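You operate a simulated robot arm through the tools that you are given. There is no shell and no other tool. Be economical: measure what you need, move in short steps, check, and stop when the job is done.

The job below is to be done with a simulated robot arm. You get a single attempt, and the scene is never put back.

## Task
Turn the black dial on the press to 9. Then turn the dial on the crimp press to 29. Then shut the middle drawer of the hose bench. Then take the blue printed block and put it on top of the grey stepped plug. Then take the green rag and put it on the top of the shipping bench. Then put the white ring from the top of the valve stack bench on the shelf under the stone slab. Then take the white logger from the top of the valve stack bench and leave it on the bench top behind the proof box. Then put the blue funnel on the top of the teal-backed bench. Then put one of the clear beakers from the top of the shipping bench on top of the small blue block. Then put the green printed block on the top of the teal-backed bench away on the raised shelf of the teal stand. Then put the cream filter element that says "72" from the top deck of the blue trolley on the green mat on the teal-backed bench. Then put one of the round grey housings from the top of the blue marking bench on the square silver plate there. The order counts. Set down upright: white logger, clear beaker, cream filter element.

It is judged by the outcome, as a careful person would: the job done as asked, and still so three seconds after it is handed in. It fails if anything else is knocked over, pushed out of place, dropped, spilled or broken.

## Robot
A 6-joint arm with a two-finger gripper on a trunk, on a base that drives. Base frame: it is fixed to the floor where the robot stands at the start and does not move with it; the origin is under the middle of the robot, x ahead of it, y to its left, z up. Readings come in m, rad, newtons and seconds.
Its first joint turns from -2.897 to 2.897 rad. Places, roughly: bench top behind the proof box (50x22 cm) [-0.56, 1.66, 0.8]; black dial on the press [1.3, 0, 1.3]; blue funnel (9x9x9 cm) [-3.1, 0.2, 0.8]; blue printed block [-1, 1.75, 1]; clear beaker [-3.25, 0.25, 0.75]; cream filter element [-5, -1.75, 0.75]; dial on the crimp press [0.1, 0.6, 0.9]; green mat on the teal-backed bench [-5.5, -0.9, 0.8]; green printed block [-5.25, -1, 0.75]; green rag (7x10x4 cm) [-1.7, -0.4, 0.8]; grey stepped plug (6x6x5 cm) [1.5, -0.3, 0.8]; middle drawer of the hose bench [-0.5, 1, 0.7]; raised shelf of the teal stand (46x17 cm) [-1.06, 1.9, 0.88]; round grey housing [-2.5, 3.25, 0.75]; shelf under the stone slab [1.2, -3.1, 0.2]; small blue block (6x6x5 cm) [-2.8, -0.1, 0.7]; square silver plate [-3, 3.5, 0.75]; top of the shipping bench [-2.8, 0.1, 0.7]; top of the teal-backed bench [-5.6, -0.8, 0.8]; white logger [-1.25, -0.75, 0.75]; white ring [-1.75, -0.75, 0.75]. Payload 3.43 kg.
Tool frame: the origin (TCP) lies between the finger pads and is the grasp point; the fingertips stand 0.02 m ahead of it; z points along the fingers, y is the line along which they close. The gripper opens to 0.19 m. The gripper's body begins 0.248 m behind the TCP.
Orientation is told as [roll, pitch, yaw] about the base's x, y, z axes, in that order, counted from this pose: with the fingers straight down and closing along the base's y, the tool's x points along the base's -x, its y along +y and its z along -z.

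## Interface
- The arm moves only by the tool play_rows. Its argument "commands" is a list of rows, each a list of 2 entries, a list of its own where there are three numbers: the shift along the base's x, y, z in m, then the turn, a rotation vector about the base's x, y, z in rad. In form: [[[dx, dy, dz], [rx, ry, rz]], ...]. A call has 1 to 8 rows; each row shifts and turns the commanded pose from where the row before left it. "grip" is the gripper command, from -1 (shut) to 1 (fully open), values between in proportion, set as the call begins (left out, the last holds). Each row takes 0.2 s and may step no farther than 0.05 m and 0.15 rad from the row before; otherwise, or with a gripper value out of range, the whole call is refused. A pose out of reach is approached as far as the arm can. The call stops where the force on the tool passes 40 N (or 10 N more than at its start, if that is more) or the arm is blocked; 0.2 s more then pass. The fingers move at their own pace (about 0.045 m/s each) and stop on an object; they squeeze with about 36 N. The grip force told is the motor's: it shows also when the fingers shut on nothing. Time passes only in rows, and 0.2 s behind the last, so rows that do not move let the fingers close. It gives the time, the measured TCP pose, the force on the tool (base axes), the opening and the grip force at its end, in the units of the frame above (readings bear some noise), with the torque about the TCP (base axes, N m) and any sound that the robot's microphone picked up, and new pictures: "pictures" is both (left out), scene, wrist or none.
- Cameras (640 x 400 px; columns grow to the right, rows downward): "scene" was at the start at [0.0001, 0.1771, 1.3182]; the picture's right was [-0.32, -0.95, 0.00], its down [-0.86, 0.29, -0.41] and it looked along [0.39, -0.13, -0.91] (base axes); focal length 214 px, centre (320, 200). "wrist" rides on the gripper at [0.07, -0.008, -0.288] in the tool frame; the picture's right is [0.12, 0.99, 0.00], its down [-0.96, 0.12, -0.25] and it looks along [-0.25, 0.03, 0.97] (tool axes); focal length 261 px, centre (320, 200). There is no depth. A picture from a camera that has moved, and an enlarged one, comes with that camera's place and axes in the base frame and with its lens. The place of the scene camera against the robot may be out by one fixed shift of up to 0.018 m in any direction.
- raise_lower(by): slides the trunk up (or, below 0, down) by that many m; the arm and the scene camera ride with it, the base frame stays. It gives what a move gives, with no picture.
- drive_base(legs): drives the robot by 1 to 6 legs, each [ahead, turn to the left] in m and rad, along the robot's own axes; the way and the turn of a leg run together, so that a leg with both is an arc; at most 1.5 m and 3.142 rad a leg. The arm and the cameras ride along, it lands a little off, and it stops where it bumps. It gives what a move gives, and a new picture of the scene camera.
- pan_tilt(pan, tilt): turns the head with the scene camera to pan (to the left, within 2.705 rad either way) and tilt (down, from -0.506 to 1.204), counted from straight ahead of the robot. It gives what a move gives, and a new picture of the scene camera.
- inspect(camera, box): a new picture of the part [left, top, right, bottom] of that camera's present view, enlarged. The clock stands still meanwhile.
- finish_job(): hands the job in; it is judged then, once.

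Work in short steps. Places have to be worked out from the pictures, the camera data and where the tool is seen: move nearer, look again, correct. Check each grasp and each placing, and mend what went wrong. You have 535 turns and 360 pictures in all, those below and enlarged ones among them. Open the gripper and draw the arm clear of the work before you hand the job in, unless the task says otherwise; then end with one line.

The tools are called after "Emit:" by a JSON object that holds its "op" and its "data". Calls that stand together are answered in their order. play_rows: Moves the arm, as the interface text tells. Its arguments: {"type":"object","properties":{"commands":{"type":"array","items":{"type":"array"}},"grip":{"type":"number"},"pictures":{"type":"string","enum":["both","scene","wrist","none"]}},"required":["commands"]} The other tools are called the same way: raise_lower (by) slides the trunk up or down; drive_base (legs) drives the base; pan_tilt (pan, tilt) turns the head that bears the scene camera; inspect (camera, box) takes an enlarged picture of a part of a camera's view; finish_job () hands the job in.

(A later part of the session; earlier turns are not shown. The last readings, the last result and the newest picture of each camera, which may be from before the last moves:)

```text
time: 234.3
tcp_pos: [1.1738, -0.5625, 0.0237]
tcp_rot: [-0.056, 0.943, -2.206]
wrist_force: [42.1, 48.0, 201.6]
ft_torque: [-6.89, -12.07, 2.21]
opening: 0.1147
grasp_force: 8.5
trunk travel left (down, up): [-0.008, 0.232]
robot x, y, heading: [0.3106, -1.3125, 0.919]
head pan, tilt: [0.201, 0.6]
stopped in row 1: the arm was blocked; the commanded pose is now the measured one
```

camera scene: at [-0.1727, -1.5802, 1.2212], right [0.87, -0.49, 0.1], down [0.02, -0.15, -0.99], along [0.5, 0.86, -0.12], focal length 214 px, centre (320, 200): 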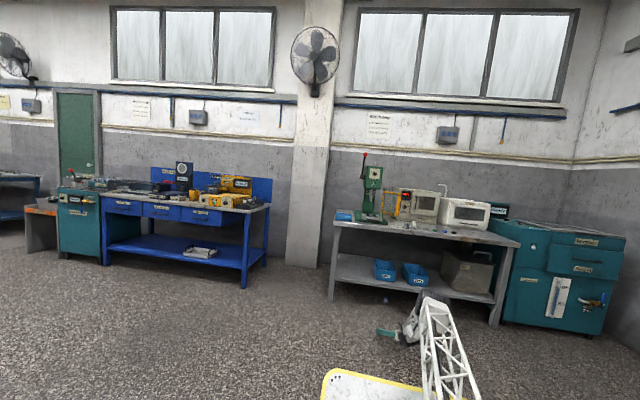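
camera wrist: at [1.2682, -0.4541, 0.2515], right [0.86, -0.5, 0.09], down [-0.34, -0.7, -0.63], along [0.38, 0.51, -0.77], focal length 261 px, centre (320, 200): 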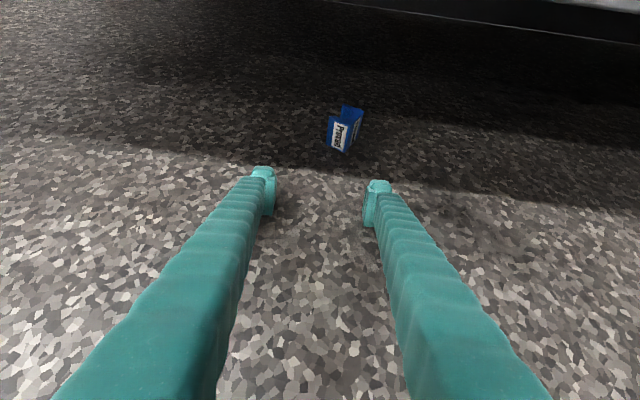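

The arm holds the robot up, so each upward command lets the base sink a bit before it counts as blocked. I repeat with bigger upward steps.

Emit:
{"op": "play_rows", "data": {"commands": [[[0, 0, 0.05], [0, 0, 0]], [[0, 0, 0.05], [0, 0, 0]]], "pictures": "none"}}

Emit:
{"op": "play_rows", "data": {"commands": [[[0, 0, 0.05], [0, 0, 0]], [[0, 0, 0.05], [0, 0, 0]]], "pictures": "scene"}}

```text
time: 234.6
tcp_pos: [1.2108, -0.5998, 0.0248]
tcp_rot: [-0.001, 0.938, -2.227]
wrist_force: [129.5, 135.8, 218.8]
ft_torque: [7.61, -3.81, -0.16]
opening: 0.0762
grasp_force: 0.1
trunk travel left (down, up): [-0.008, 0.232]
robot x, y, heading: [0.2665, -1.3384, 0.985]
head pan, tilt: [0.201, 0.6]
stopped in row 1: the force on the tool passed its limit at 282 N (the readings are from after the stop); the commanded pose is now the measured one
```

```text
time: 234.9
tcp_pos: [1.2219, -0.6247, 0.0227]
tcp_rot: [0.012, 0.895, -2.278]
wrist_force: [-4.9, -3.2, 209.1]
ft_torque: [9.82, 13.01, 3.72]
opening: 0.1295
grasp_force: 19.6
trunk travel left (down, up): [-0.008, 0.232]
robot x, y, heading: [0.2416, -1.3287, 1.119]
head pan, tilt: [0.201, 0.6]
stopped in row 1: the arm was blocked; the commanded pose is now the measured one
camera scene: at [-0.188, -1.7241, 1.221], right [0.96, -0.27, 0.1], down [0.06, -0.14, -0.99], along [0.28, 0.95, -0.12], focal length 214 px, centre (320, 200)
```

scene: 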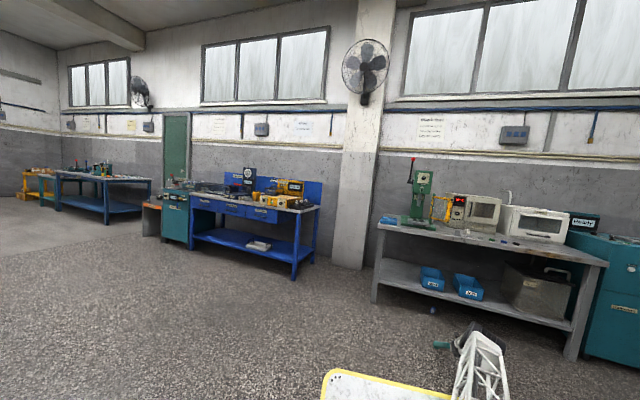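

Emit:
{"op": "play_rows", "data": {"commands": [[[-0.025, -0.018, 0.035], [0, 0, 0]], [[-0.025, -0.018, 0.035], [0, 0, 0]]], "pictures": "none"}}

Emit:
{"op": "play_rows", "data": {"commands": [[[-0.025, -0.018, 0.035], [0, 0, 0]], [[-0.025, -0.018, 0.035], [0, 0, 0]]], "pictures": "none"}}

Emit:
{"op": "pan_tilt", "data": {"pan": 0.1, "tilt": 0.6}}

```text
time: 235.2
tcp_pos: [1.2212, -0.6301, 0.0245]
tcp_rot: [0.014, 0.894, -2.324]
wrist_force: [81.1, 39.8, 187.6]
ft_torque: [7.04, 4.55, -2.1]
opening: 0.0745
grasp_force: 0.0
trunk travel left (down, up): [-0.008, 0.232]
robot x, y, heading: [0.1917, -1.3399, 1.284]
head pan, tilt: [0.201, 0.6]
stopped in row 1: the force on the tool passed its limit at 293 N (the readings are from after the stop); the commanded pose is now the measured one
```

```text
time: 235.4
tcp_pos: [1.223, -0.6344, 0.0295]
tcp_rot: [0.249, 0.892, -2.136]
wrist_force: [96.9, 11.2, 209.8]
ft_torque: [4.13, 0.82, -5.32]
opening: 0.0379
grasp_force: 0.1
trunk travel left (down, up): [-0.008, 0.232]
robot x, y, heading: [0.1414, -1.3395, 1.517]
head pan, tilt: [0.201, 0.6]
stopped in row 1: the force on the tool passed its limit at 279 N (the readings are from after the stop); the commanded pose is now the measured one
```

```text
time: 236.1
tcp_pos: [1.247, -0.6573, 0.0323]
tcp_rot: [0.265, 0.926, -2.081]
wrist_force: [4.4, 16.6, 311.9]
ft_torque: [12.5, 14.55, 3.69]
opening: 0.1025
grasp_force: 0.2
trunk travel left (down, up): [-0.008, 0.232]
robot x, y, heading: [0.1336, -1.3187, 1.633]
head pan, tilt: [0.099, 0.6]
camera scene: at [-0.1495, -1.8527, 1.2181], right [0.98, 0.15, 0.15], down [0.17, -0.13, -0.98], along [-0.13, 0.98, -0.15], focal length 214 px, centre (320, 200)
```

scene: 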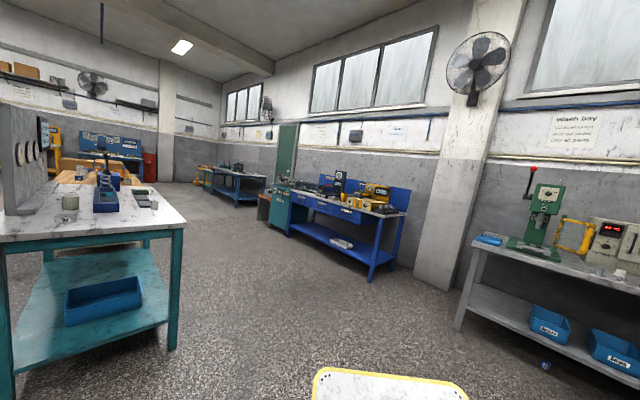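

Big steps trip the stop at once. I try very gentle upward rows so the base can settle continuously.

Emit:
{"op": "play_rows", "data": {"commands": [[[0, 0, 0.006], [0, 0, 0]], [[0, 0, 0.006], [0, 0, 0]], [[0, 0, 0.006], [0, 0, 0]], [[0, 0, 0.006], [0, 0, 0]], [[0, 0, 0.006], [0, 0, 0]], [[0, 0, 0.006], [0, 0, 0]], [[0, 0, 0.006], [0, 0, 0]], [[0, 0, 0.006], [0, 0, 0]]], "pictures": "none"}}

```text
time: 236.4
tcp_pos: [1.3113, -0.6023, 0.0429]
tcp_rot: [0.527, 0.763, -1.881]
wrist_force: [-375.6, -319.9, 619.8]
ft_torque: [5.22, 49.73, 29.83]
opening: 0.1001
grasp_force: 0.1
out of reach, approached as far as the arm can: row 1
trunk travel left (down, up): [-0.008, 0.232]
robot x, y, heading: [0.0486, -1.2872, 1.909]
head pan, tilt: [0.099, 0.6]
stopped in row 1: the arm was blocked; the commanded pose is now the measured one
```

Emit:
{"op": "pan_tilt", "data": {"pan": -0.6, "tilt": 1.0}}

```text
time: 237.5
tcp_pos: [1.1076, -0.3857, 0.0279]
tcp_rot: [0.766, 0.923, -1.591]
wrist_force: [167.1, 159.6, 235.7]
ft_torque: [22.05, -18.99, 3.96]
opening: 0.0001
grasp_force: 0.2
trunk travel left (down, up): [-0.008, 0.232]
robot x, y, heading: [0.0, -1.1783, 2.269]
head pan, tilt: [-0.6, 1.0]
camera scene: at [-0.2951, -1.4343, 1.1599], right [0.98, 0.09, 0.17], down [0.18, -0.76, -0.63], along [0.07, 0.64, -0.76], focal length 214 px, centre (320, 200)
```

scene: 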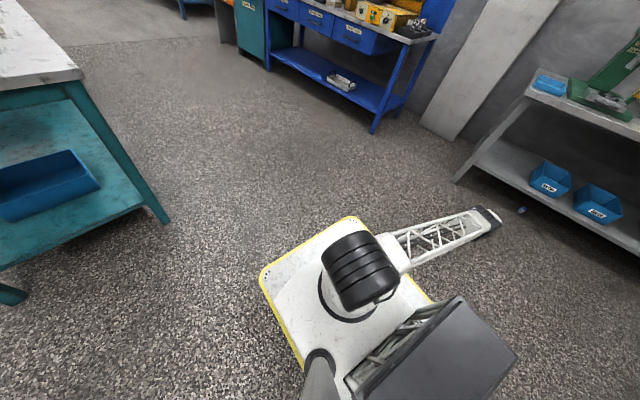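

The tilt is decreasing now, so I let more time pass without arm commands.

Emit:
{"op": "pan_tilt", "data": {"pan": -0.9, "tilt": 1.0}}

```text
time: 238.3
tcp_pos: [1.0041, -0.4576, 0.0312]
tcp_rot: [0.547, 0.735, -1.794]
wrist_force: [66.8, 48.7, 180.7]
ft_torque: [2.6, 0.1, 1.14]
opening: 0.0143
grasp_force: 0.1
trunk travel left (down, up): [-0.008, 0.232]
robot x, y, heading: [-0.005, -1.1769, 2.281]
head pan, tilt: [-0.901, 1.0]
camera scene: at [-0.3885, -1.5389, 1.1228], right [0.96, -0.21, 0.21], down [0.01, -0.68, -0.73], along [0.3, 0.7, -0.65], focal length 214 px, centre (320, 200)
```

scene: 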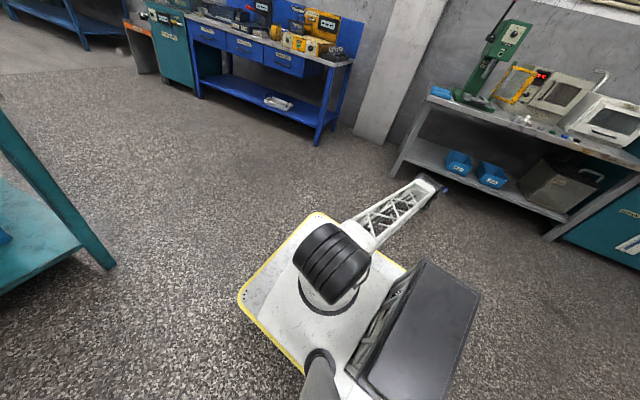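

Tilt is down to about 0.3 rad. I try single small inward and upward rows from this quieter state.

Emit:
{"op": "play_rows", "data": {"commands": [[[-0.03, -0.022, 0.03], [0, 0, 0]]], "pictures": "none"}}

Emit:
{"op": "play_rows", "data": {"commands": [[[-0.03, -0.022, 0.03], [0, 0, 0]]], "pictures": "none"}}

```text
time: 238.6
tcp_pos: [1.0793, -0.5686, 0.0361]
tcp_rot: [0.538, 0.715, -1.907]
wrist_force: [32.7, -4.3, 53.3]
ft_torque: [-3.07, 13.22, 4.07]
opening: 0.0295
grasp_force: 0.0
out of reach, approached as far as the arm can: row 1
trunk travel left (down, up): [-0.008, 0.232]
robot x, y, heading: [-0.0368, -1.1494, 2.444]
head pan, tilt: [-0.901, 1.0]
stopped in row 1: the arm was blocked; the commanded pose is now the measured one
```

```text
time: 238.9
tcp_pos: [1.1791, -0.6249, 0.1007]
tcp_rot: [0.578, 0.498, -2.008]
wrist_force: [-8.5, 11.5, 2.6]
ft_torque: [-2.11, -1.09, -2.07]
opening: 0.1045
grasp_force: 0.0
out of reach, approached as far as the arm can: row 1
trunk travel left (down, up): [-0.008, 0.232]
robot x, y, heading: [-0.0294, -1.1664, 2.363]
head pan, tilt: [-0.901, 1.0]
stopped in row 1: the force on the tool passed its limit at 358 N (the readings are from after the stop); the commanded pose is now the measured one
```

The tip is off the floor and forces are near zero. I check the attitude.

Emit:
{"op": "pan_tilt", "data": {"pan": -0.8, "tilt": 0.8}}

```text
time: 239.6
tcp_pos: [1.1986, -0.5973, 0.0526]
tcp_rot: [0.607, 0.434, -1.946]
wrist_force: [-153.8, -82.1, 201.2]
ft_torque: [0.13, 16.62, 6.53]
opening: 0.101
grasp_force: 0.1
trunk travel left (down, up): [-0.008, 0.232]
robot x, y, heading: [0.0087, -1.2158, 2.141]
head pan, tilt: [-0.799, 0.799]
camera scene: at [-0.2715, -1.4016, 1.1878], right [0.97, -0.23, 0.12], down [-0.06, -0.63, -0.77], along [0.25, 0.74, -0.62], focal length 214 px, centre (320, 200)
```

scene: 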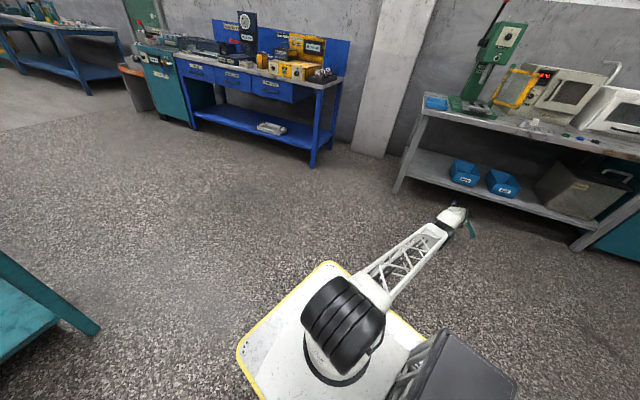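

Tilt is now about 0.15 rad. I continue with small inward and upward moves.

Emit:
{"op": "play_rows", "data": {"commands": [[[-0.035, -0.016, 0.03], [0, 0, 0]]], "pictures": "none"}}

Emit:
{"op": "play_rows", "data": {"commands": [[[-0.035, -0.016, 0.03], [0, 0, 0]]], "pictures": "none"}}

Emit:
{"op": "play_rows", "data": {"commands": [[[-0.035, -0.016, 0.03], [0, 0, 0]]], "pictures": "none"}}

Emit:
{"op": "pan_tilt", "data": {"pan": -0.7, "tilt": 0.8}}

```text
time: 239.9
tcp_pos: [1.2414, -0.4861, 0.0558]
tcp_rot: [0.694, 0.581, -1.809]
wrist_force: [-30.5, 139.9, 289.9]
ft_torque: [19.27, 24.55, -3.65]
opening: 0.1128
grasp_force: 5.8
out of reach, approached as far as the arm can: row 1
trunk travel left (down, up): [-0.008, 0.232]
robot x, y, heading: [0.0148, -1.2469, 2.04]
head pan, tilt: [-0.799, 0.799]
stopped in row 1: the arm was blocked; the commanded pose is now the measured one
```

```text
time: 240.3
tcp_pos: [1.1107, -0.4084, 0.0325]
tcp_rot: [0.717, 0.588, -1.733]
wrist_force: [88.8, 99.8, 151.9]
ft_torque: [6.21, -2.85, -1.18]
opening: 0.0004
grasp_force: 0.0
trunk travel left (down, up): [-0.008, 0.232]
robot x, y, heading: [-0.0043, -1.206, 2.195]
head pan, tilt: [-0.799, 0.799]
stopped in row 1: the arm was blocked; the commanded pose is now the measured one
```

```text
time: 240.7
tcp_pos: [1.1454, -0.3339, 0.0376]
tcp_rot: [0.755, 0.689, -1.696]
wrist_force: [112.1, 134.5, 221.0]
ft_torque: [7.62, 0.75, -5.06]
opening: 0.0217
grasp_force: 0.0
trunk travel left (down, up): [-0.008, 0.232]
robot x, y, heading: [-0.0203, -1.195, 2.284]
head pan, tilt: [-0.799, 0.799]
stopped in row 1: the force on the tool passed its limit at 242 N (the readings are from after the stop); the commanded pose is now the measured one
```

```text
time: 241.3
tcp_pos: [1.0748, -0.3077, 0.052]
tcp_rot: [0.749, 0.713, -1.627]
wrist_force: [-1.3, 25.6, 33.1]
ft_torque: [-5.54, 4.22, -3.38]
opening: 0.0906
grasp_force: 0.1
trunk travel left (down, up): [-0.008, 0.232]
robot x, y, heading: [-0.0388, -1.1729, 2.406]
head pan, tilt: [-0.7, 0.799]
camera scene: at [-0.2495, -1.407, 1.1913], right [0.99, 0.13, 0.11], down [0.16, -0.63, -0.76], along [-0.03, 0.76, -0.65], focal length 214 px, centre (320, 200)
```

scene: 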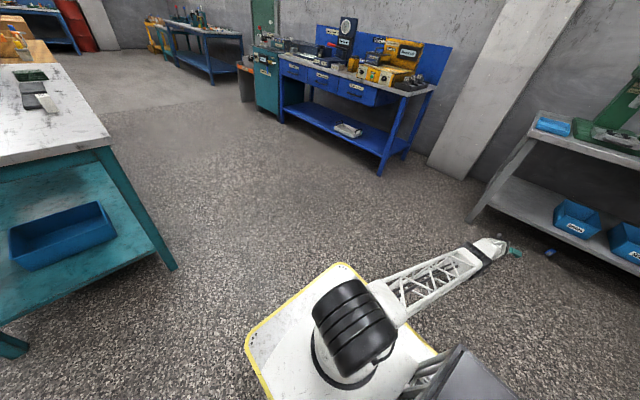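

Emit:
{"op": "pan_tilt", "data": {"pan": -0.75, "tilt": 0.8}}

Emit:
{"op": "pan_tilt", "data": {"pan": -0.7, "tilt": 0.8}}

```text
time: 242.0
tcp_pos: [1.0103, -0.285, 0.0305]
tcp_rot: [0.694, 0.74, -1.682]
wrist_force: [122.0, 107.3, 201.2]
ft_torque: [6.31, 1.92, 0.0]
opening: 0.0
grasp_force: 0.1
trunk travel left (down, up): [-0.008, 0.232]
robot x, y, heading: [-0.091, -1.1336, 2.552]
head pan, tilt: [-0.75, 0.799]
camera scene: at [-0.2688, -1.4069, 1.1878], right [0.97, 0.22, 0.12], down [0.23, -0.6, -0.76], along [-0.1, 0.77, -0.64], focal length 214 px, centre (320, 200)
```

scene: 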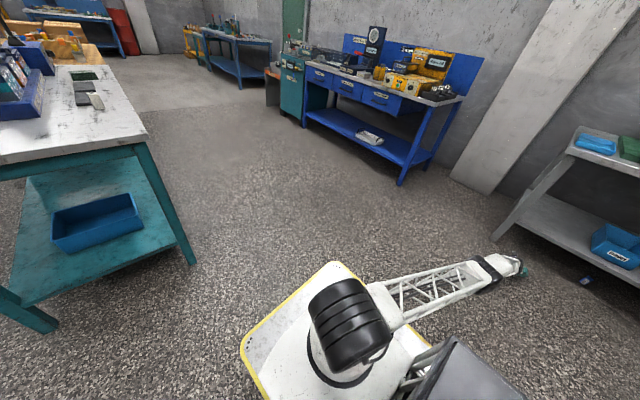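

```text
time: 242.6
tcp_pos: [1.0122, -0.2785, 0.0366]
tcp_rot: [0.722, 0.72, -1.686]
wrist_force: [99.9, 124.0, 206.0]
ft_torque: [7.62, 2.8, -2.27]
opening: 0.02
grasp_force: 0.0
trunk travel left (down, up): [-0.008, 0.232]
robot x, y, heading: [-0.1112, -1.1227, 2.569]
head pan, tilt: [-0.7, 0.799]
camera scene: at [-0.2699, -1.3771, 1.1922], right [0.95, 0.29, 0.1], down [0.27, -0.6, -0.75], along [-0.16, 0.74, -0.65], focal length 214 px, centre (320, 200)
```

scene: 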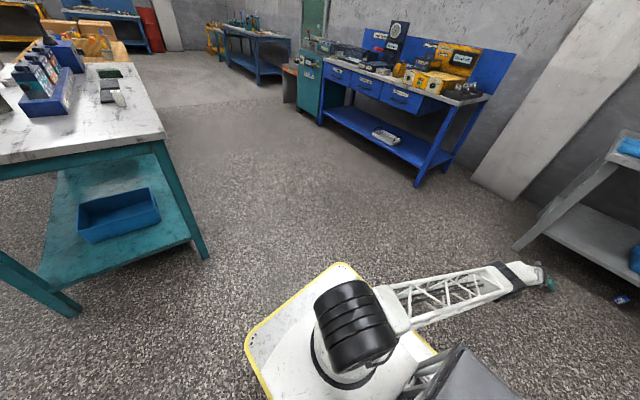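

Emit:
{"op": "play_rows", "data": {"commands": [[[-0.03, -0.022, 0.03], [0, 0, 0]]], "pictures": "none"}}

Emit:
{"op": "play_rows", "data": {"commands": [[[-0.03, -0.022, 0.03], [0, 0, 0]]], "pictures": "none"}}

Emit:
{"op": "raise_lower", "data": {"by": 0.2}}

```text
time: 242.9
tcp_pos: [1.0, -0.2764, 0.0331]
tcp_rot: [0.89, 0.735, -1.5]
wrist_force: [222.2, 61.9, 278.9]
ft_torque: [4.52, -13.73, -6.96]
opening: 0.0001
grasp_force: 0.1
out of reach, approached as far as the arm can: row 1
trunk travel left (down, up): [-0.008, 0.232]
robot x, y, heading: [-0.1459, -1.1044, 2.717]
head pan, tilt: [-0.7, 0.799]
stopped in row 1: the arm was blocked; the commanded pose is now the measured one
```

```text
time: 243.2
tcp_pos: [0.9719, -0.2986, 0.034]
tcp_rot: [0.787, 0.776, -1.63]
wrist_force: [112.0, 74.0, 177.7]
ft_torque: [2.78, 1.07, -3.4]
opening: 0.0092
grasp_force: 0.0
out of reach, approached as far as the arm can: row 1
trunk travel left (down, up): [-0.008, 0.232]
robot x, y, heading: [-0.1465, -1.1069, 2.708]
head pan, tilt: [-0.7, 0.799]
stopped in row 1: the arm was blocked; the commanded pose is now the measured one
```

```text
time: 243.5
tcp_pos: [0.9379, -0.3132, 0.0314]
tcp_rot: [0.773, 0.819, -1.616]
wrist_force: [138.2, 117.8, 227.1]
ft_torque: [5.37, 0.06, -2.82]
opening: 0.0001
grasp_force: 0.1
trunk travel left (down, up): [-0.008, 0.232]
robot x, y, heading: [-0.1475, -1.1003, 2.717]
head pan, tilt: [-0.7, 0.799]
stopped: the force on the tool passed its limit at 285 N (the readings are from after the stop); the commanded pose is now the measured one
```

The tip is being dragged inward, which shortens the prop. I repeat this in a batch.

Emit:
{"op": "play_rows", "data": {"commands": [[[-0.038, -0.027, 0.015], [0, 0, 0]]], "pictures": "none"}}

Emit:
{"op": "play_rows", "data": {"commands": [[[-0.038, -0.027, 0.015], [0, 0, 0]]], "pictures": "none"}}

Emit:
{"op": "play_rows", "data": {"commands": [[[-0.038, -0.027, 0.015], [0, 0, 0]]], "pictures": "none"}}

Emit:
{"op": "pan_tilt", "data": {"pan": -0.9, "tilt": 0.8}}

```text
time: 243.8
tcp_pos: [0.927, -0.3548, 0.043]
tcp_rot: [0.786, 0.779, -1.652]
wrist_force: [23.5, 12.9, 194.0]
ft_torque: [4.62, 5.23, -0.09]
opening: 0.0501
grasp_force: 0.0
out of reach, approached as far as the arm can: row 1
trunk travel left (down, up): [-0.008, 0.232]
robot x, y, heading: [-0.1467, -1.1098, 2.737]
head pan, tilt: [-0.7, 0.799]
stopped in row 1: the arm was blocked; the commanded pose is now the measured one
```

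```text
time: 244.2
tcp_pos: [0.908, -0.3419, 0.0305]
tcp_rot: [0.843, 0.736, -1.677]
wrist_force: [-25.0, -77.5, 239.0]
ft_torque: [-0.96, 4.2, 1.0]
opening: 0.0
grasp_force: 0.1
out of reach, approached as far as the arm can: row 1
trunk travel left (down, up): [-0.008, 0.232]
robot x, y, heading: [-0.1776, -1.0946, 2.822]
head pan, tilt: [-0.7, 0.799]
stopped in row 1: the arm was blocked; the commanded pose is now the measured one
```

```text
time: 244.5
tcp_pos: [0.9236, -0.3467, 0.034]
tcp_rot: [0.912, 0.714, -1.695]
wrist_force: [-14.2, -22.2, 198.4]
ft_torque: [1.23, 2.51, 1.14]
opening: 0.0044
grasp_force: 0.0
out of reach, approached as far as the arm can: row 1
trunk travel left (down, up): [-0.008, 0.232]
robot x, y, heading: [-0.1841, -1.0954, 2.845]
head pan, tilt: [-0.7, 0.799]
stopped in row 1: the arm was blocked; the commanded pose is now the measured one
```

```text
time: 245.2
tcp_pos: [0.9238, -0.3454, 0.0319]
tcp_rot: [0.898, 0.722, -1.696]
wrist_force: [-17.3, -15.3, 208.9]
ft_torque: [1.29, 2.95, 0.31]
opening: 0.0
grasp_force: 0.1
trunk travel left (down, up): [-0.008, 0.232]
robot x, y, heading: [-0.1798, -1.0957, 2.842]
head pan, tilt: [-0.901, 0.799]
camera scene: at [-0.304, -1.499, 1.1715], right [0.93, 0.34, 0.16], down [0.32, -0.49, -0.81], along [-0.19, 0.8, -0.57], focal length 214 px, centre (320, 200)
```

scene: 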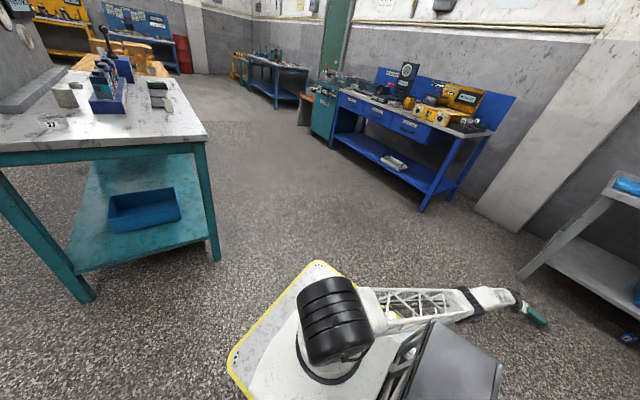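

Emit:
{"op": "play_rows", "data": {"commands": [[[-0.041, -0.028, 0.0], [0, 0, 0]]], "pictures": "none"}}

Emit:
{"op": "play_rows", "data": {"commands": [[[-0.041, -0.028, 0.0], [0, 0, 0]]], "pictures": "none"}}

Emit:
{"op": "play_rows", "data": {"commands": [[[-0.041, -0.028, 0.0], [0, 0, 0]]], "pictures": "none"}}

Emit:
{"op": "play_rows", "data": {"commands": [[[-0.041, -0.028, 0.0], [0, 0, 0]]], "pictures": "none"}}

```text
time: 245.8
tcp_pos: [0.9253, -0.3442, 0.0325]
tcp_rot: [0.964, 0.697, -1.699]
wrist_force: [-30.5, -76.7, 276.5]
ft_torque: [-0.58, 3.29, 0.31]
opening: 0.0002
grasp_force: 0.2
out of reach, approached as far as the arm can: row 1
trunk travel left (down, up): [-0.008, 0.232]
robot x, y, heading: [-0.186, -1.0933, 2.864]
head pan, tilt: [-0.901, 0.799]
stopped in row 1: the arm was blocked; the commanded pose is now the measured one
```

```text
time: 246.4
tcp_pos: [0.9269, -0.3409, 0.0322]
tcp_rot: [1.033, 0.664, -1.671]
wrist_force: [-58.5, -93.2, 271.0]
ft_torque: [-1.48, 3.99, 0.81]
opening: 0.0
grasp_force: 0.0
out of reach, approached as far as the arm can: row 1
trunk travel left (down, up): [-0.008, 0.232]
robot x, y, heading: [-0.1845, -1.0905, 2.871]
head pan, tilt: [-0.901, 0.799]
stopped in row 1: the arm was blocked; the commanded pose is now the measured one
```

```text
time: 247.0
tcp_pos: [0.9278, -0.3406, 0.0311]
tcp_rot: [1.048, 0.696, -1.674]
wrist_force: [66.7, 58.1, 218.2]
ft_torque: [3.7, -0.72, -0.97]
opening: 0.0
grasp_force: 0.1
out of reach, approached as far as the arm can: row 1
trunk travel left (down, up): [-0.008, 0.232]
robot x, y, heading: [-0.1807, -1.0963, 2.871]
head pan, tilt: [-0.901, 0.799]
stopped in row 1: the arm was blocked; the commanded pose is now the measured one
```

```text
time: 247.3
tcp_pos: [0.9206, -0.3344, 0.0402]
tcp_rot: [1.137, 0.596, -1.603]
wrist_force: [-40.9, -13.7, 193.0]
ft_torque: [1.14, 3.41, 1.46]
opening: 0.0152
grasp_force: 0.1
out of reach, approached as far as the arm can: row 1
trunk travel left (down, up): [-0.008, 0.232]
robot x, y, heading: [-0.1848, -1.0921, 2.883]
head pan, tilt: [-0.901, 0.799]
stopped in row 1: the force on the tool passed its limit at 300 N (the readings are from after the stop); the commanded pose is now the measured one
```

I rotate the tool in line with the arm to gain reach, and combine that with upward steps.

Emit:
{"op": "play_rows", "data": {"commands": [[[-0.02, -0.015, 0.04], [0.01, 0.105, 0.09]]], "pictures": "none"}}

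Emit:
{"op": "play_rows", "data": {"commands": [[[-0.02, -0.015, 0.04], [0.01, 0.105, 0.09]]], "pictures": "none"}}

Emit:
{"op": "play_rows", "data": {"commands": [[[-0.02, -0.015, 0.04], [0.01, 0.105, 0.09]]], "pictures": "none"}}

Emit:
{"op": "play_rows", "data": {"commands": [[[-0.02, -0.015, 0.04], [0, 0, 0]]], "pictures": "none"}}

```text
time: 247.6
tcp_pos: [0.9163, -0.3293, 0.0337]
tcp_rot: [1.177, 0.583, -1.596]
wrist_force: [-14.1, -1.9, 220.3]
ft_torque: [0.78, 1.43, 0.09]
opening: 0.0
grasp_force: 0.1
out of reach, approached as far as the arm can: row 1
trunk travel left (down, up): [-0.008, 0.232]
robot x, y, heading: [-0.1925, -1.0902, 2.899]
head pan, tilt: [-0.901, 0.799]
stopped in row 1: the force on the tool passed its limit at 323 N (the readings are from after the stop); the commanded pose is now the measured one
```

```text
time: 247.8
tcp_pos: [0.9125, -0.3303, 0.0343]
tcp_rot: [1.232, 0.556, -1.587]
wrist_force: [-68.2, -53.2, 235.0]
ft_torque: [-1.28, 2.81, 0.49]
opening: 0.0
grasp_force: 0.1
out of reach, approached as far as the arm can: row 1
trunk travel left (down, up): [-0.008, 0.232]
robot x, y, heading: [-0.1929, -1.0885, 2.907]
head pan, tilt: [-0.901, 0.799]
stopped in row 1: the force on the tool passed its limit at 262 N (the readings are from after the stop); the commanded pose is now the measured one
```

```text
time: 248.1
tcp_pos: [0.9147, -0.3266, 0.0342]
tcp_rot: [1.304, 0.484, -1.564]
wrist_force: [-35.7, -77.9, 320.7]
ft_torque: [-2.69, 0.13, -0.69]
opening: 0.0001
grasp_force: 0.0
out of reach, approached as far as the arm can: row 1
trunk travel left (down, up): [-0.008, 0.232]
robot x, y, heading: [-0.1997, -1.0864, 2.922]
head pan, tilt: [-0.901, 0.799]
stopped in row 1: the force on the tool passed its limit at 378 N (the readings are from after the stop); the commanded pose is now the measured one
```

```text
time: 248.5
tcp_pos: [0.9215, -0.3184, 0.0351]
tcp_rot: [1.278, 0.635, -1.558]
wrist_force: [-178.0, -121.8, 280.8]
ft_torque: [-2.86, 6.74, 1.17]
opening: 0.0
grasp_force: 0.1
trunk travel left (down, up): [-0.008, 0.232]
robot x, y, heading: [-0.1888, -1.0892, 2.902]
head pan, tilt: [-0.901, 0.799]
stopped in row 1: the arm was blocked; the commanded pose is now the measured one
```

Emit:
{"op": "play_rows", "data": {"commands": [[[0, 0, 0.0], [0, 0, 0]]], "pictures": "both"}}

```text
time: 249.1
tcp_pos: [0.9211, -0.2707, 0.0337]
tcp_rot: [1.277, 0.51, -1.573]
wrist_force: [-27.0, -28.0, 330.8]
ft_torque: [-0.84, 0.08, -1.25]
opening: 0.0
grasp_force: 0.1
trunk travel left (down, up): [-0.008, 0.232]
robot x, y, heading: [-0.1988, -1.091, 2.946]
head pan, tilt: [-0.901, 0.799]
stopped in row 1: the arm was blocked; the commanded pose is now the measured one
camera scene: at [-0.2437, -1.2838, 1.204], right [0.89, 0.45, 0.05], down [0.34, -0.61, -0.72], along [-0.3, 0.66, -0.7], focal length 214 px, centre (320, 200)
camera wrist: at [0.6417, -0.2457, 0.1327], right [0.29, -0.36, 0.89], down [-0.2, -0.93, -0.31], along [0.94, -0.09, -0.34], focal length 261 px, centre (320, 200)
```

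scene: 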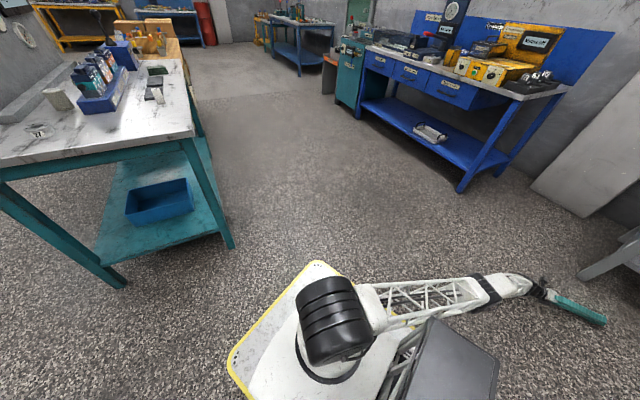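
wrist: 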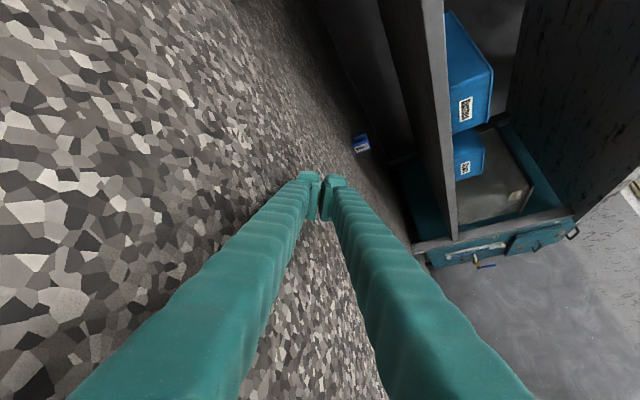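

The tilt is now only 0.05 rad, nearly level. I lift the tip.

Emit:
{"op": "play_rows", "data": {"commands": [[[-0.02, -0.015, 0.04], [0, 0, 0]]], "pictures": "none"}}

Emit:
{"op": "play_rows", "data": {"commands": [[[-0.02, -0.015, 0.04], [0, 0, 0]]], "pictures": "none"}}

Emit:
{"op": "play_rows", "data": {"commands": [[[-0.02, -0.015, 0.04], [0, 0, 0]]], "pictures": "scene"}}

```text
time: 249.7
tcp_pos: [0.9183, -0.2705, 0.0344]
tcp_rot: [1.284, 0.496, -1.544]
wrist_force: [-46.0, -43.3, 251.7]
ft_torque: [-1.45, 1.74, -0.05]
opening: 0.0001
grasp_force: 0.0
out of reach, approached as far as the arm can: row 1
trunk travel left (down, up): [-0.008, 0.232]
robot x, y, heading: [-0.2008, -1.0905, 2.952]
head pan, tilt: [-0.901, 0.799]
stopped in row 1: the arm was blocked; the commanded pose is now the measured one
```

```text
time: 250.1
tcp_pos: [0.9159, -0.2703, 0.0343]
tcp_rot: [1.365, 0.516, -1.506]
wrist_force: [44.7, 15.4, 172.1]
ft_torque: [0.81, -1.84, -0.01]
opening: 0.0
grasp_force: 0.1
trunk travel left (down, up): [-0.008, 0.232]
robot x, y, heading: [-0.2015, -1.0899, 2.941]
head pan, tilt: [-0.901, 0.799]
stopped in row 1: the force on the tool passed its limit at 290 N (the readings are from after the stop); the commanded pose is now the measured one
```

```text
time: 250.4
tcp_pos: [0.9117, -0.269, 0.0351]
tcp_rot: [1.43, 0.504, -1.472]
wrist_force: [53.9, 27.0, 162.5]
ft_torque: [1.14, -2.52, -0.07]
opening: 0.0001
grasp_force: 0.1
trunk travel left (down, up): [-0.008, 0.232]
robot x, y, heading: [-0.1995, -1.0914, 2.945]
head pan, tilt: [-0.901, 0.799]
stopped in row 1: the force on the tool passed its limit at 247 N (the readings are from after the stop); the commanded pose is now the measured one
camera scene: at [-0.2308, -1.2852, 1.1996], right [0.89, 0.45, 0.04], down [0.34, -0.6, -0.72], along [-0.3, 0.66, -0.69], focal length 214 px, centre (320, 200)
```

scene: 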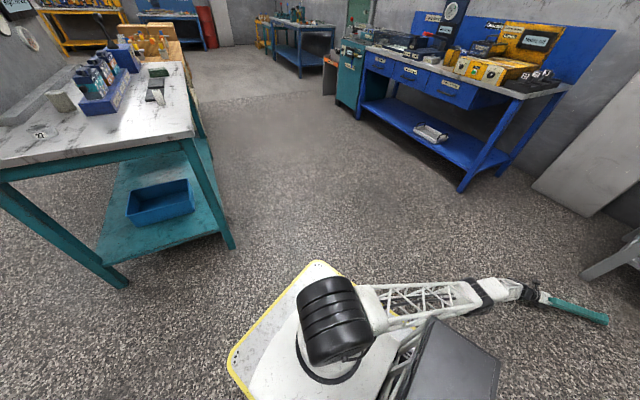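

Forces are dropping and the pose is in reach again. I continue with pure upward rows.

Emit:
{"op": "play_rows", "data": {"commands": [[[0, 0, 0.05], [0, 0, 0]]], "pictures": "none"}}

Emit:
{"op": "play_rows", "data": {"commands": [[[0, 0, 0.05], [0, 0, 0]]], "pictures": "none"}}

Emit:
{"op": "raise_lower", "data": {"by": 0.2}}

```text
time: 250.8
tcp_pos: [0.9104, -0.2687, 0.0345]
tcp_rot: [1.478, 0.468, -1.445]
wrist_force: [16.5, 5.0, 183.4]
ft_torque: [0.18, -1.88, -0.13]
opening: 0.0
grasp_force: 0.1
trunk travel left (down, up): [-0.008, 0.232]
robot x, y, heading: [-0.1931, -1.0899, 2.948]
head pan, tilt: [-0.901, 0.799]
stopped in row 1: the force on the tool passed its limit at 235 N (the readings are from after the stop); the commanded pose is now the measured one
```

```text
time: 251.2
tcp_pos: [0.9093, -0.2564, 0.034]
tcp_rot: [1.51, 0.43, -1.421]
wrist_force: [-59.2, -21.8, 207.5]
ft_torque: [-0.92, -0.08, -0.31]
opening: 0.0
grasp_force: 0.0
trunk travel left (down, up): [-0.008, 0.232]
robot x, y, heading: [-0.191, -1.0888, 2.949]
head pan, tilt: [-0.901, 0.799]
stopped in row 1: the arm was blocked; the commanded pose is now the measured one
```

```text
time: 253.3
tcp_pos: [0.9099, -0.2682, 0.1783]
tcp_rot: [1.447, 0.425, -1.452]
wrist_force: [0.5, 0.0, -0.8]
ft_torque: [-0.02, 0.01, 0.04]
opening: 0.1047
grasp_force: 0.0
trunk travel left (down, up): [-0.208, 0.032]
robot x, y, heading: [-0.1999, -1.0899, 2.943]
head pan, tilt: [-0.901, 0.799]
```

Recovered: the trunk lifted the arm off the floor, forces are zero and the robot stands level. I retract and raise the arm.

Emit:
{"op": "play_rows", "data": {"commands": [[[-0.025, -0.018, 0.035], [0, 0, 0]], [[-0.025, -0.018, 0.035], [0, 0, 0]], [[-0.025, -0.018, 0.035], [0, 0, 0]], [[-0.025, -0.018, 0.035], [0, 0, 0]], [[-0.025, -0.018, 0.035], [0, 0, 0]], [[-0.025, -0.018, 0.035], [0, 0, 0]], [[-0.025, -0.018, 0.035], [0, 0, 0]], [[-0.025, -0.018, 0.035], [0, 0, 0]]], "pictures": "none"}}

Emit:
{"op": "play_rows", "data": {"commands": [[[-0.025, -0.018, 0.035], [0, 0, 0]], [[-0.025, -0.018, 0.035], [0, 0, 0]], [[-0.025, -0.018, 0.035], [0, 0, 0]], [[-0.025, -0.018, 0.035], [0, 0, 0]], [[-0.025, -0.018, 0.035], [0, 0, 0]], [[-0.025, -0.018, 0.035], [0, 0, 0]], [[-0.025, -0.018, 0.035], [0, 0, 0]], [[-0.025, -0.018, 0.035], [0, 0, 0]]], "pictures": "both"}}

```text
time: 255.2
tcp_pos: [0.7077, -0.4133, 0.4572]
tcp_rot: [1.447, 0.424, -1.452]
wrist_force: [0.0, 0.6, -1.0]
ft_torque: [0.06, -0.23, 0.03]
opening: 0.1045
grasp_force: 0.2
trunk travel left (down, up): [-0.208, 0.032]
robot x, y, heading: [-0.1978, -1.0894, 2.948]
head pan, tilt: [-0.901, 0.799]
```

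```text
time: 256.9
tcp_pos: [0.5101, -0.5578, 0.7374]
tcp_rot: [1.448, 0.424, -1.453]
wrist_force: [0.5, 0.0, -0.4]
ft_torque: [0.01, -0.2, -0.09]
opening: 0.1045
grasp_force: 0.1
trunk travel left (down, up): [-0.208, 0.032]
robot x, y, heading: [-0.1916, -1.0921, 2.949]
head pan, tilt: [-0.901, 0.799]
camera scene: at [-0.2082, -1.2258, 1.4007], right [0.89, 0.46, 0.0], down [0.33, -0.64, -0.7], along [-0.32, 0.62, -0.72], focal length 214 px, centre (320, 200)
camera wrist: at [0.2186, -0.538, 0.7904], right [0.16, -0.28, 0.95], down [-0.12, -0.96, -0.26], along [0.98, -0.07, -0.18], focal length 261 px, centre (320, 200)
```

scene: 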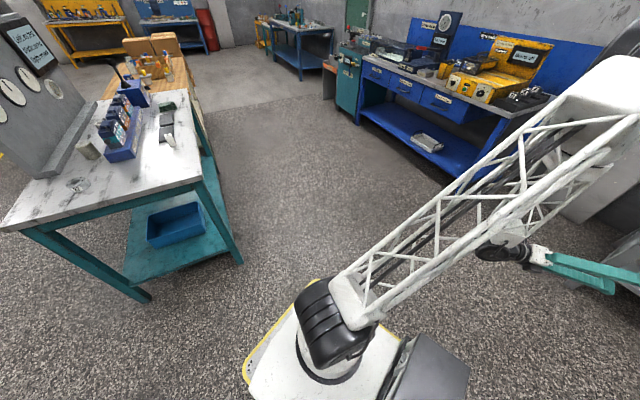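
wrist: 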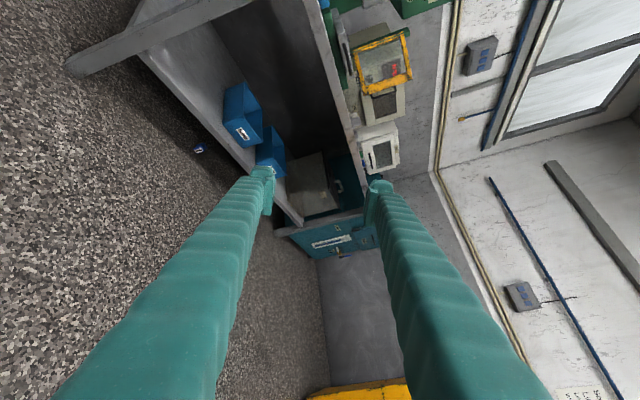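

The block is still at (1.487, -0.196). The robot's shoulder is actually low, so with longer reach the tool can come in nearly horizontal with the elbow well away from the bench. First I turn the base right so the arm can swing back to the front.

Emit:
{"op": "drive_base", "data": {"legs": [[0, -2.3]]}}

Emit:
{"op": "pan_tilt", "data": {"pan": -0.5, "tilt": 0.5}}

```text
time: 263.1
tcp_pos: [-0.2842, -1.9708, 0.738]
tcp_rot: [1.449, 0.426, 2.513]
wrist_force: [-0.2, 0.6, 0.0]
ft_torque: [-0.02, 0.0, -0.01]
opening: 0.1047
grasp_force: 0.0
trunk travel left (down, up): [-0.208, 0.032]
robot x, y, heading: [-0.1955, -1.0921, 0.631]
head pan, tilt: [-0.901, 0.799]
camera scene: at [-0.2774, -0.9911, 1.4008], right [-0.27, -0.96, 0.0], down [-0.69, 0.19, -0.7], along [0.67, -0.19, -0.72], focal length 214 px, centre (320, 200)
```

scene: 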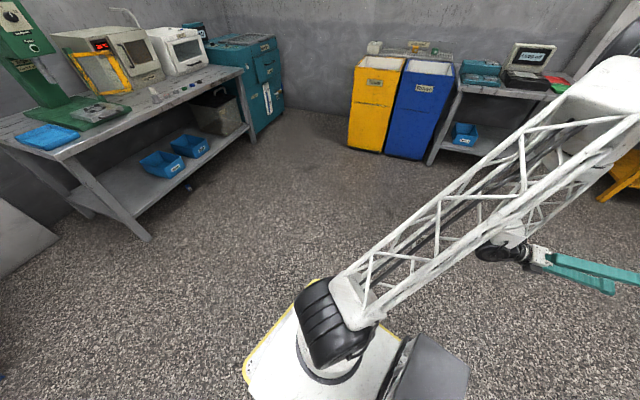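

```text
time: 264.0
tcp_pos: [-0.2842, -1.9705, 0.738]
tcp_rot: [1.447, 0.423, 2.514]
wrist_force: [0.0, 0.1, -0.5]
ft_torque: [-0.02, 0.01, 0.0]
opening: 0.1044
grasp_force: 0.0
trunk travel left (down, up): [-0.208, 0.032]
robot x, y, heading: [-0.1946, -1.0901, 0.626]
head pan, tilt: [-0.499, 0.499]
camera scene: at [-0.2648, -0.9578, 1.4267], right [0.13, -0.99, 0.0], down [-0.48, -0.06, -0.88], along [0.87, 0.11, -0.48], focal length 214 px, centre (320, 200)
```

scene: 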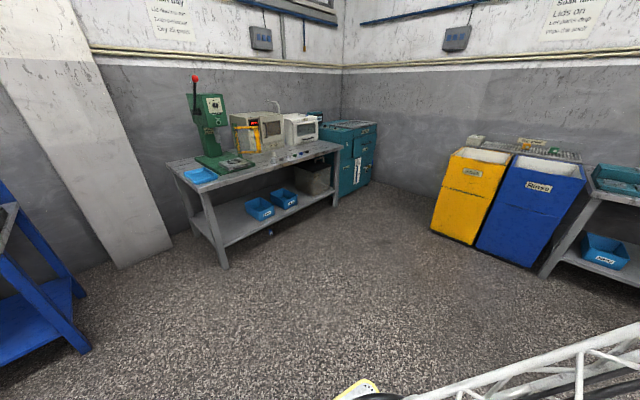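

Clear space ahead. I swing the arm forward around the robot's right side in arcs.

Emit:
{"op": "play_rows", "data": {"commands": [[[0.0463, 0.0169, 0], [0, 0, 0.055]], [[0.0454, 0.0191, 0], [0, 0, 0.055]], [[0.0442, 0.0218, 0], [0, 0, 0.06]], [[0.0428, 0.0244, 0], [0, 0, 0.06]], [[0.0412, 0.0269, 0], [0, 0, 0.06]], [[0.0395, 0.0294, 0], [0, 0, 0.06]], [[0.0377, 0.0317, 0], [0, 0, 0.06]], [[0.0354, 0.034, 0], [0, 0, 0.065]]], "pictures": "none"}}

```text
time: 265.8
tcp_pos: [0.0995, -1.8452, 0.7291]
tcp_rot: [1.449, 0.425, 2.985]
wrist_force: [-0.1, -0.8, -0.5]
ft_torque: [0.03, -0.04, 0.05]
opening: 0.1045
grasp_force: 0.1
out of reach, approached as far as the arm can: row 5, 6, 7, 8
trunk travel left (down, up): [-0.208, 0.032]
robot x, y, heading: [-0.1917, -1.0907, 0.623]
head pan, tilt: [-0.499, 0.499]
```

Emit:
{"op": "play_rows", "data": {"commands": [[[0.0442, 0.0187, 0], [0, 0, 0.057]], [[0.0432, 0.0209, 0], [0, 0, 0.057]], [[0.0419, 0.0235, 0], [0, 0, 0.057]], [[0.0404, 0.0259, 0], [0, 0, 0.057]], [[0.039, 0.0279, 0], [0, 0, 0.057]], [[0.0373, 0.0302, 0], [0, 0, 0.057]], [[0.0354, 0.0324, 0], [0, 0, 0.057]], [[0.0337, 0.0341, 0], [0, 0, 0.057]]], "pictures": "none"}}

Emit:
{"op": "play_rows", "data": {"commands": [[[0.0316, 0.0361, 0], [0, 0, 0.057]], [[0.0294, 0.0379, 0], [0, 0, 0.057]], [[0.0275, 0.0394, 0], [0, 0, 0.057]], [[0.0251, 0.0409, 0], [0, 0, 0.057]], [[0.0226, 0.0423, 0], [0, 0, 0.057]], [[0.02, 0.0436, 0], [0, 0, 0.057]], [[0.0178, 0.0446, 0], [0, 0, 0.057]], [[0.0151, 0.0456, 0], [0, 0, 0.057]]], "pictures": "none"}}

Emit:
{"op": "play_rows", "data": {"commands": [[[0.0123, 0.0464, 0], [0, 0, 0.057]], [[0.0095, 0.047, 0], [0, 0, 0.057]], [[0.0072, 0.0475, 0], [0, 0, 0.057]], [[0.0043, 0.0478, 0], [0, 0, 0.057]], [[0.0014, 0.048, 0], [0, 0, 0.057]], [[-0.0014, 0.048, 0], [0, 0, 0.057]], [[-0.0043, 0.0478, 0], [0, 0, 0.057]], [[-0.0067, 0.0475, 0], [0, 0, 0.057]]], "pictures": "wrist"}}

```text
time: 267.6
tcp_pos: [0.4275, -1.6435, 0.7241]
tcp_rot: [1.448, 0.425, -2.844]
wrist_force: [0.8, 0.1, -0.6]
ft_torque: [0.04, 0.0, 0.06]
opening: 0.1044
grasp_force: 0.0
out of reach, approached as far as the arm can: row 2, 4, 5, 7
trunk travel left (down, up): [-0.208, 0.032]
robot x, y, heading: [-0.1972, -1.0909, 0.624]
head pan, tilt: [-0.499, 0.499]
```

```text
time: 269.4
tcp_pos: [0.6271, -1.3134, 0.7245]
tcp_rot: [1.449, 0.427, -2.387]
wrist_force: [-0.4, -0.5, -0.3]
ft_torque: [0.03, -0.03, 0.09]
opening: 0.1045
grasp_force: 0.0
out of reach, approached as far as the arm can: row 2, 6
trunk travel left (down, up): [-0.208, 0.032]
robot x, y, heading: [-0.1923, -1.0938, 0.626]
head pan, tilt: [-0.499, 0.499]
```

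```text
time: 271.2
tcp_pos: [0.6504, -0.9298, 0.7245]
tcp_rot: [1.449, 0.425, -1.928]
wrist_force: [-0.2, 0.0, -0.2]
ft_torque: [0.02, 0.01, 0.1]
opening: 0.1045
grasp_force: 0.1
out of reach, approached as far as the arm can: row 3
trunk travel left (down, up): [-0.208, 0.032]
robot x, y, heading: [-0.1971, -1.093, 0.625]
head pan, tilt: [-0.499, 0.499]
camera wrist: at [0.4007, -0.7802, 0.7773], right [0.01, -0.32, 0.95], down [-0.54, -0.8, -0.27], along [0.84, -0.51, -0.18], focal length 261 px, centre (320, 200)
```

wrist: 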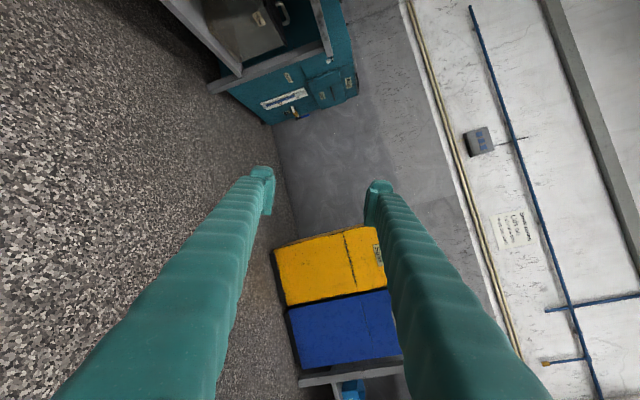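

The arm is back in front. I yaw the tool to point straight ahead and roll it so the camera is on top.

Emit:
{"op": "play_rows", "data": {"commands": [[[0.003, 0.047, 0], [0, 0, 0.132]], [[0.003, 0.047, 0], [0, 0, 0.132]], [[0.003, 0.047, 0], [0, 0, 0.132]], [[0.003, 0.047, 0], [0, 0, 0.132]], [[0.003, 0.047, 0], [0, 0, 0.132]], [[0.003, 0.047, 0], [0, 0, 0.132]], [[0.003, 0.047, 0], [0, 0, 0.132]]], "pictures": "none"}}

Emit:
{"op": "play_rows", "data": {"commands": [[[0.01, 0.008, -0.02], [0.114, 0.082, 0]], [[0.01, 0.008, -0.02], [0.114, 0.082, 0]], [[0.01, 0.008, -0.02], [0.114, 0.082, 0]], [[0.01, 0.008, -0.02], [0.114, 0.082, 0]], [[0.01, 0.008, -0.02], [0.114, 0.082, 0]], [[0.01, 0.008, -0.02], [0.114, 0.082, 0]], [[0.01, 0.008, -0.02], [0.114, 0.082, 0]], [[0.01, 0.008, -0.02], [0.114, 0.082, 0]]], "pictures": "wrist"}}

```text
time: 272.8
tcp_pos: [0.688, -0.5913, 0.7241]
tcp_rot: [1.449, 0.426, -1.001]
wrist_force: [-0.6, 0.5, 0.4]
ft_torque: [0.0, -0.03, -0.03]
opening: 0.1045
grasp_force: 0.0
out of reach, approached as far as the arm can: row 1, 2
trunk travel left (down, up): [-0.208, 0.032]
robot x, y, heading: [-0.1924, -1.0894, 0.629]
head pan, tilt: [-0.499, 0.499]
```

```text
time: 274.6
tcp_pos: [0.7552, -0.5381, 0.5669]
tcp_rot: [1.041, 1.469, -1.377]
wrist_force: [1.3, 0.2, -0.1]
ft_torque: [-0.02, 0.02, -0.04]
opening: 0.1046
grasp_force: 0.1
out of reach, approached as far as the arm can: row 8
trunk travel left (down, up): [-0.208, 0.032]
robot x, y, heading: [-0.1924, -1.0912, 0.629]
head pan, tilt: [-0.499, 0.499]
camera wrist: at [0.5328, -0.7147, 0.6494], right [0.65, -0.73, 0.21], down [-0.09, -0.35, -0.93], along [0.75, 0.59, -0.29], focal length 261 px, centre (320, 200)
```

wrist: 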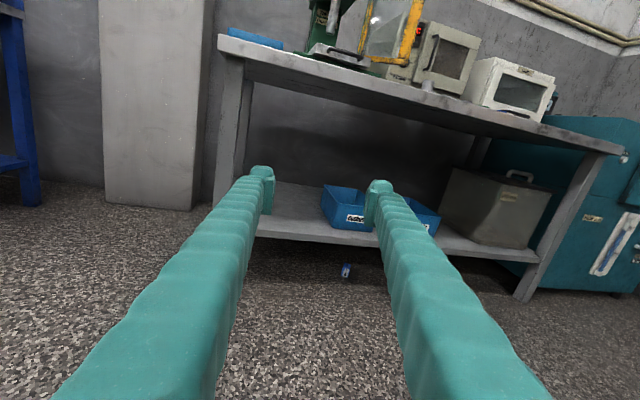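

I drive around to line up with the block from farther back, then lower the trunk.

Emit:
{"op": "drive_base", "data": {"legs": [[0, -0.784], [0.713, 0], [0, 1.035]]}}

Emit:
{"op": "raise_lower", "data": {"by": -0.2}}

Emit:
{"op": "play_rows", "data": {"commands": [[[0, 0, -0.04], [0.02, 0.02, 0]], [[0, 0, -0.04], [0.02, 0.02, 0]], [[0, 0, -0.04], [0.02, 0.02, 0]], [[0, 0, -0.04], [0.02, 0.02, 0]]], "pictures": "wrist"}}

```text
time: 283.4
tcp_pos: [1.2858, -0.4238, 0.5657]
tcp_rot: [1.038, 1.465, -1.118]
wrist_force: [-0.1, -0.2, 1.4]
ft_torque: [0.01, 0.0, -0.01]
opening: 0.1047
grasp_force: 0.1
trunk travel left (down, up): [-0.208, 0.032]
robot x, y, heading: [0.5094, -1.206, 0.881]
head pan, tilt: [-0.499, 0.499]
camera scene: at [0.4054, -1.0908, 1.4267], right [0.38, -0.93, 0.0], down [-0.44, -0.18, -0.88], along [0.81, 0.33, -0.48], focal length 214 px, centre (320, 200)
```

scene: 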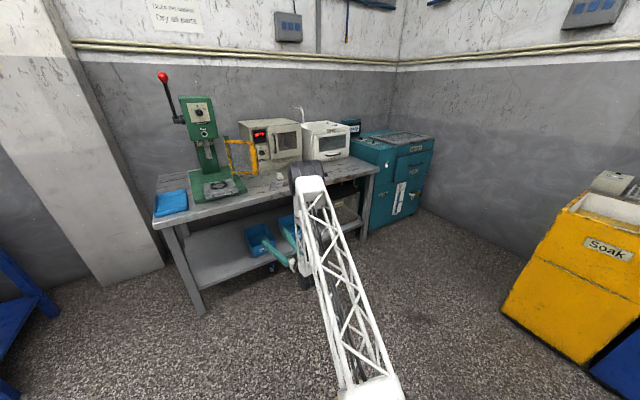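

```text
time: 285.6
tcp_pos: [1.2849, -0.4243, 0.3656]
tcp_rot: [1.043, 1.467, -1.116]
wrist_force: [-0.3, 0.0, 0.0]
ft_torque: [-0.01, 0.0, 0.01]
opening: 0.1044
grasp_force: 0.1
trunk travel left (down, up): [-0.008, 0.232]
robot x, y, heading: [0.5074, -1.205, 0.882]
head pan, tilt: [-0.499, 0.499]
```

```text
time: 286.6
tcp_pos: [1.2662, -0.4645, 0.1978]
tcp_rot: [0.596, 1.538, -1.547]
wrist_force: [0.2, 0.2, 1.0]
ft_torque: [-0.09, 0.07, -0.02]
opening: 0.1046
grasp_force: 0.0
out of reach, approached as far as the arm can: row 1, 2, 3, 4
trunk travel left (down, up): [-0.008, 0.232]
robot x, y, heading: [0.5101, -1.205, 0.884]
head pan, tilt: [-0.499, 0.499]
camera wrist: at [1.1022, -0.6989, 0.275], right [0.83, -0.54, 0.14], down [-0.04, -0.3, -0.95], along [0.55, 0.79, -0.27], focal length 261 px, centre (320, 200)
```

wrist: 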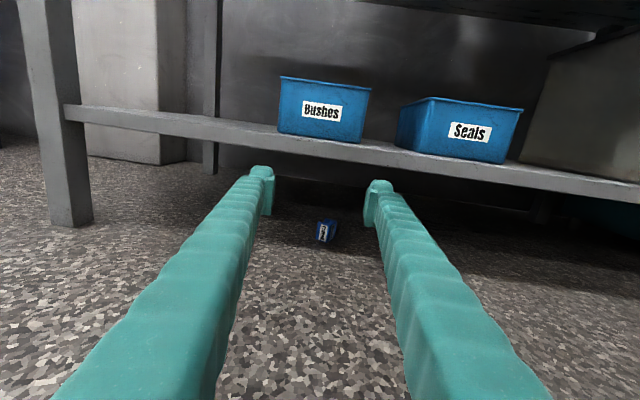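

The block is straight ahead at about (1.48, -0.197) and the tool is level. I lower further in the open to z about 0.075.

Emit:
{"op": "play_rows", "data": {"commands": [[[0, 0, -0.03], [0, 0, 0]], [[0, 0, -0.03], [0, 0, 0]], [[0, 0, -0.03], [0, 0, 0]], [[0, 0, -0.03], [0, 0, 0]]], "pictures": "wrist"}}

```text
time: 287.6
tcp_pos: [1.2537, -0.4896, 0.0766]
tcp_rot: [-0.326, 1.538, -2.478]
wrist_force: [-0.5, -0.5, 0.4]
ft_torque: [-0.06, 0.06, 0.05]
opening: 0.1046
grasp_force: 0.0
out of reach, approached as far as the arm can: row 1, 2, 3
trunk travel left (down, up): [-0.008, 0.232]
robot x, y, heading: [0.5064, -1.2029, 0.886]
head pan, tilt: [-0.499, 0.499]
camera wrist: at [1.0891, -0.7245, 0.1545], right [0.83, -0.54, 0.11], down [-0.06, -0.29, -0.96], along [0.55, 0.79, -0.27], focal length 261 px, centre (320, 200)
```

wrist: 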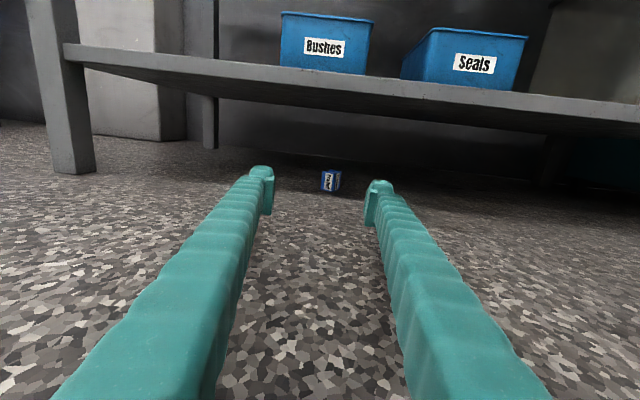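

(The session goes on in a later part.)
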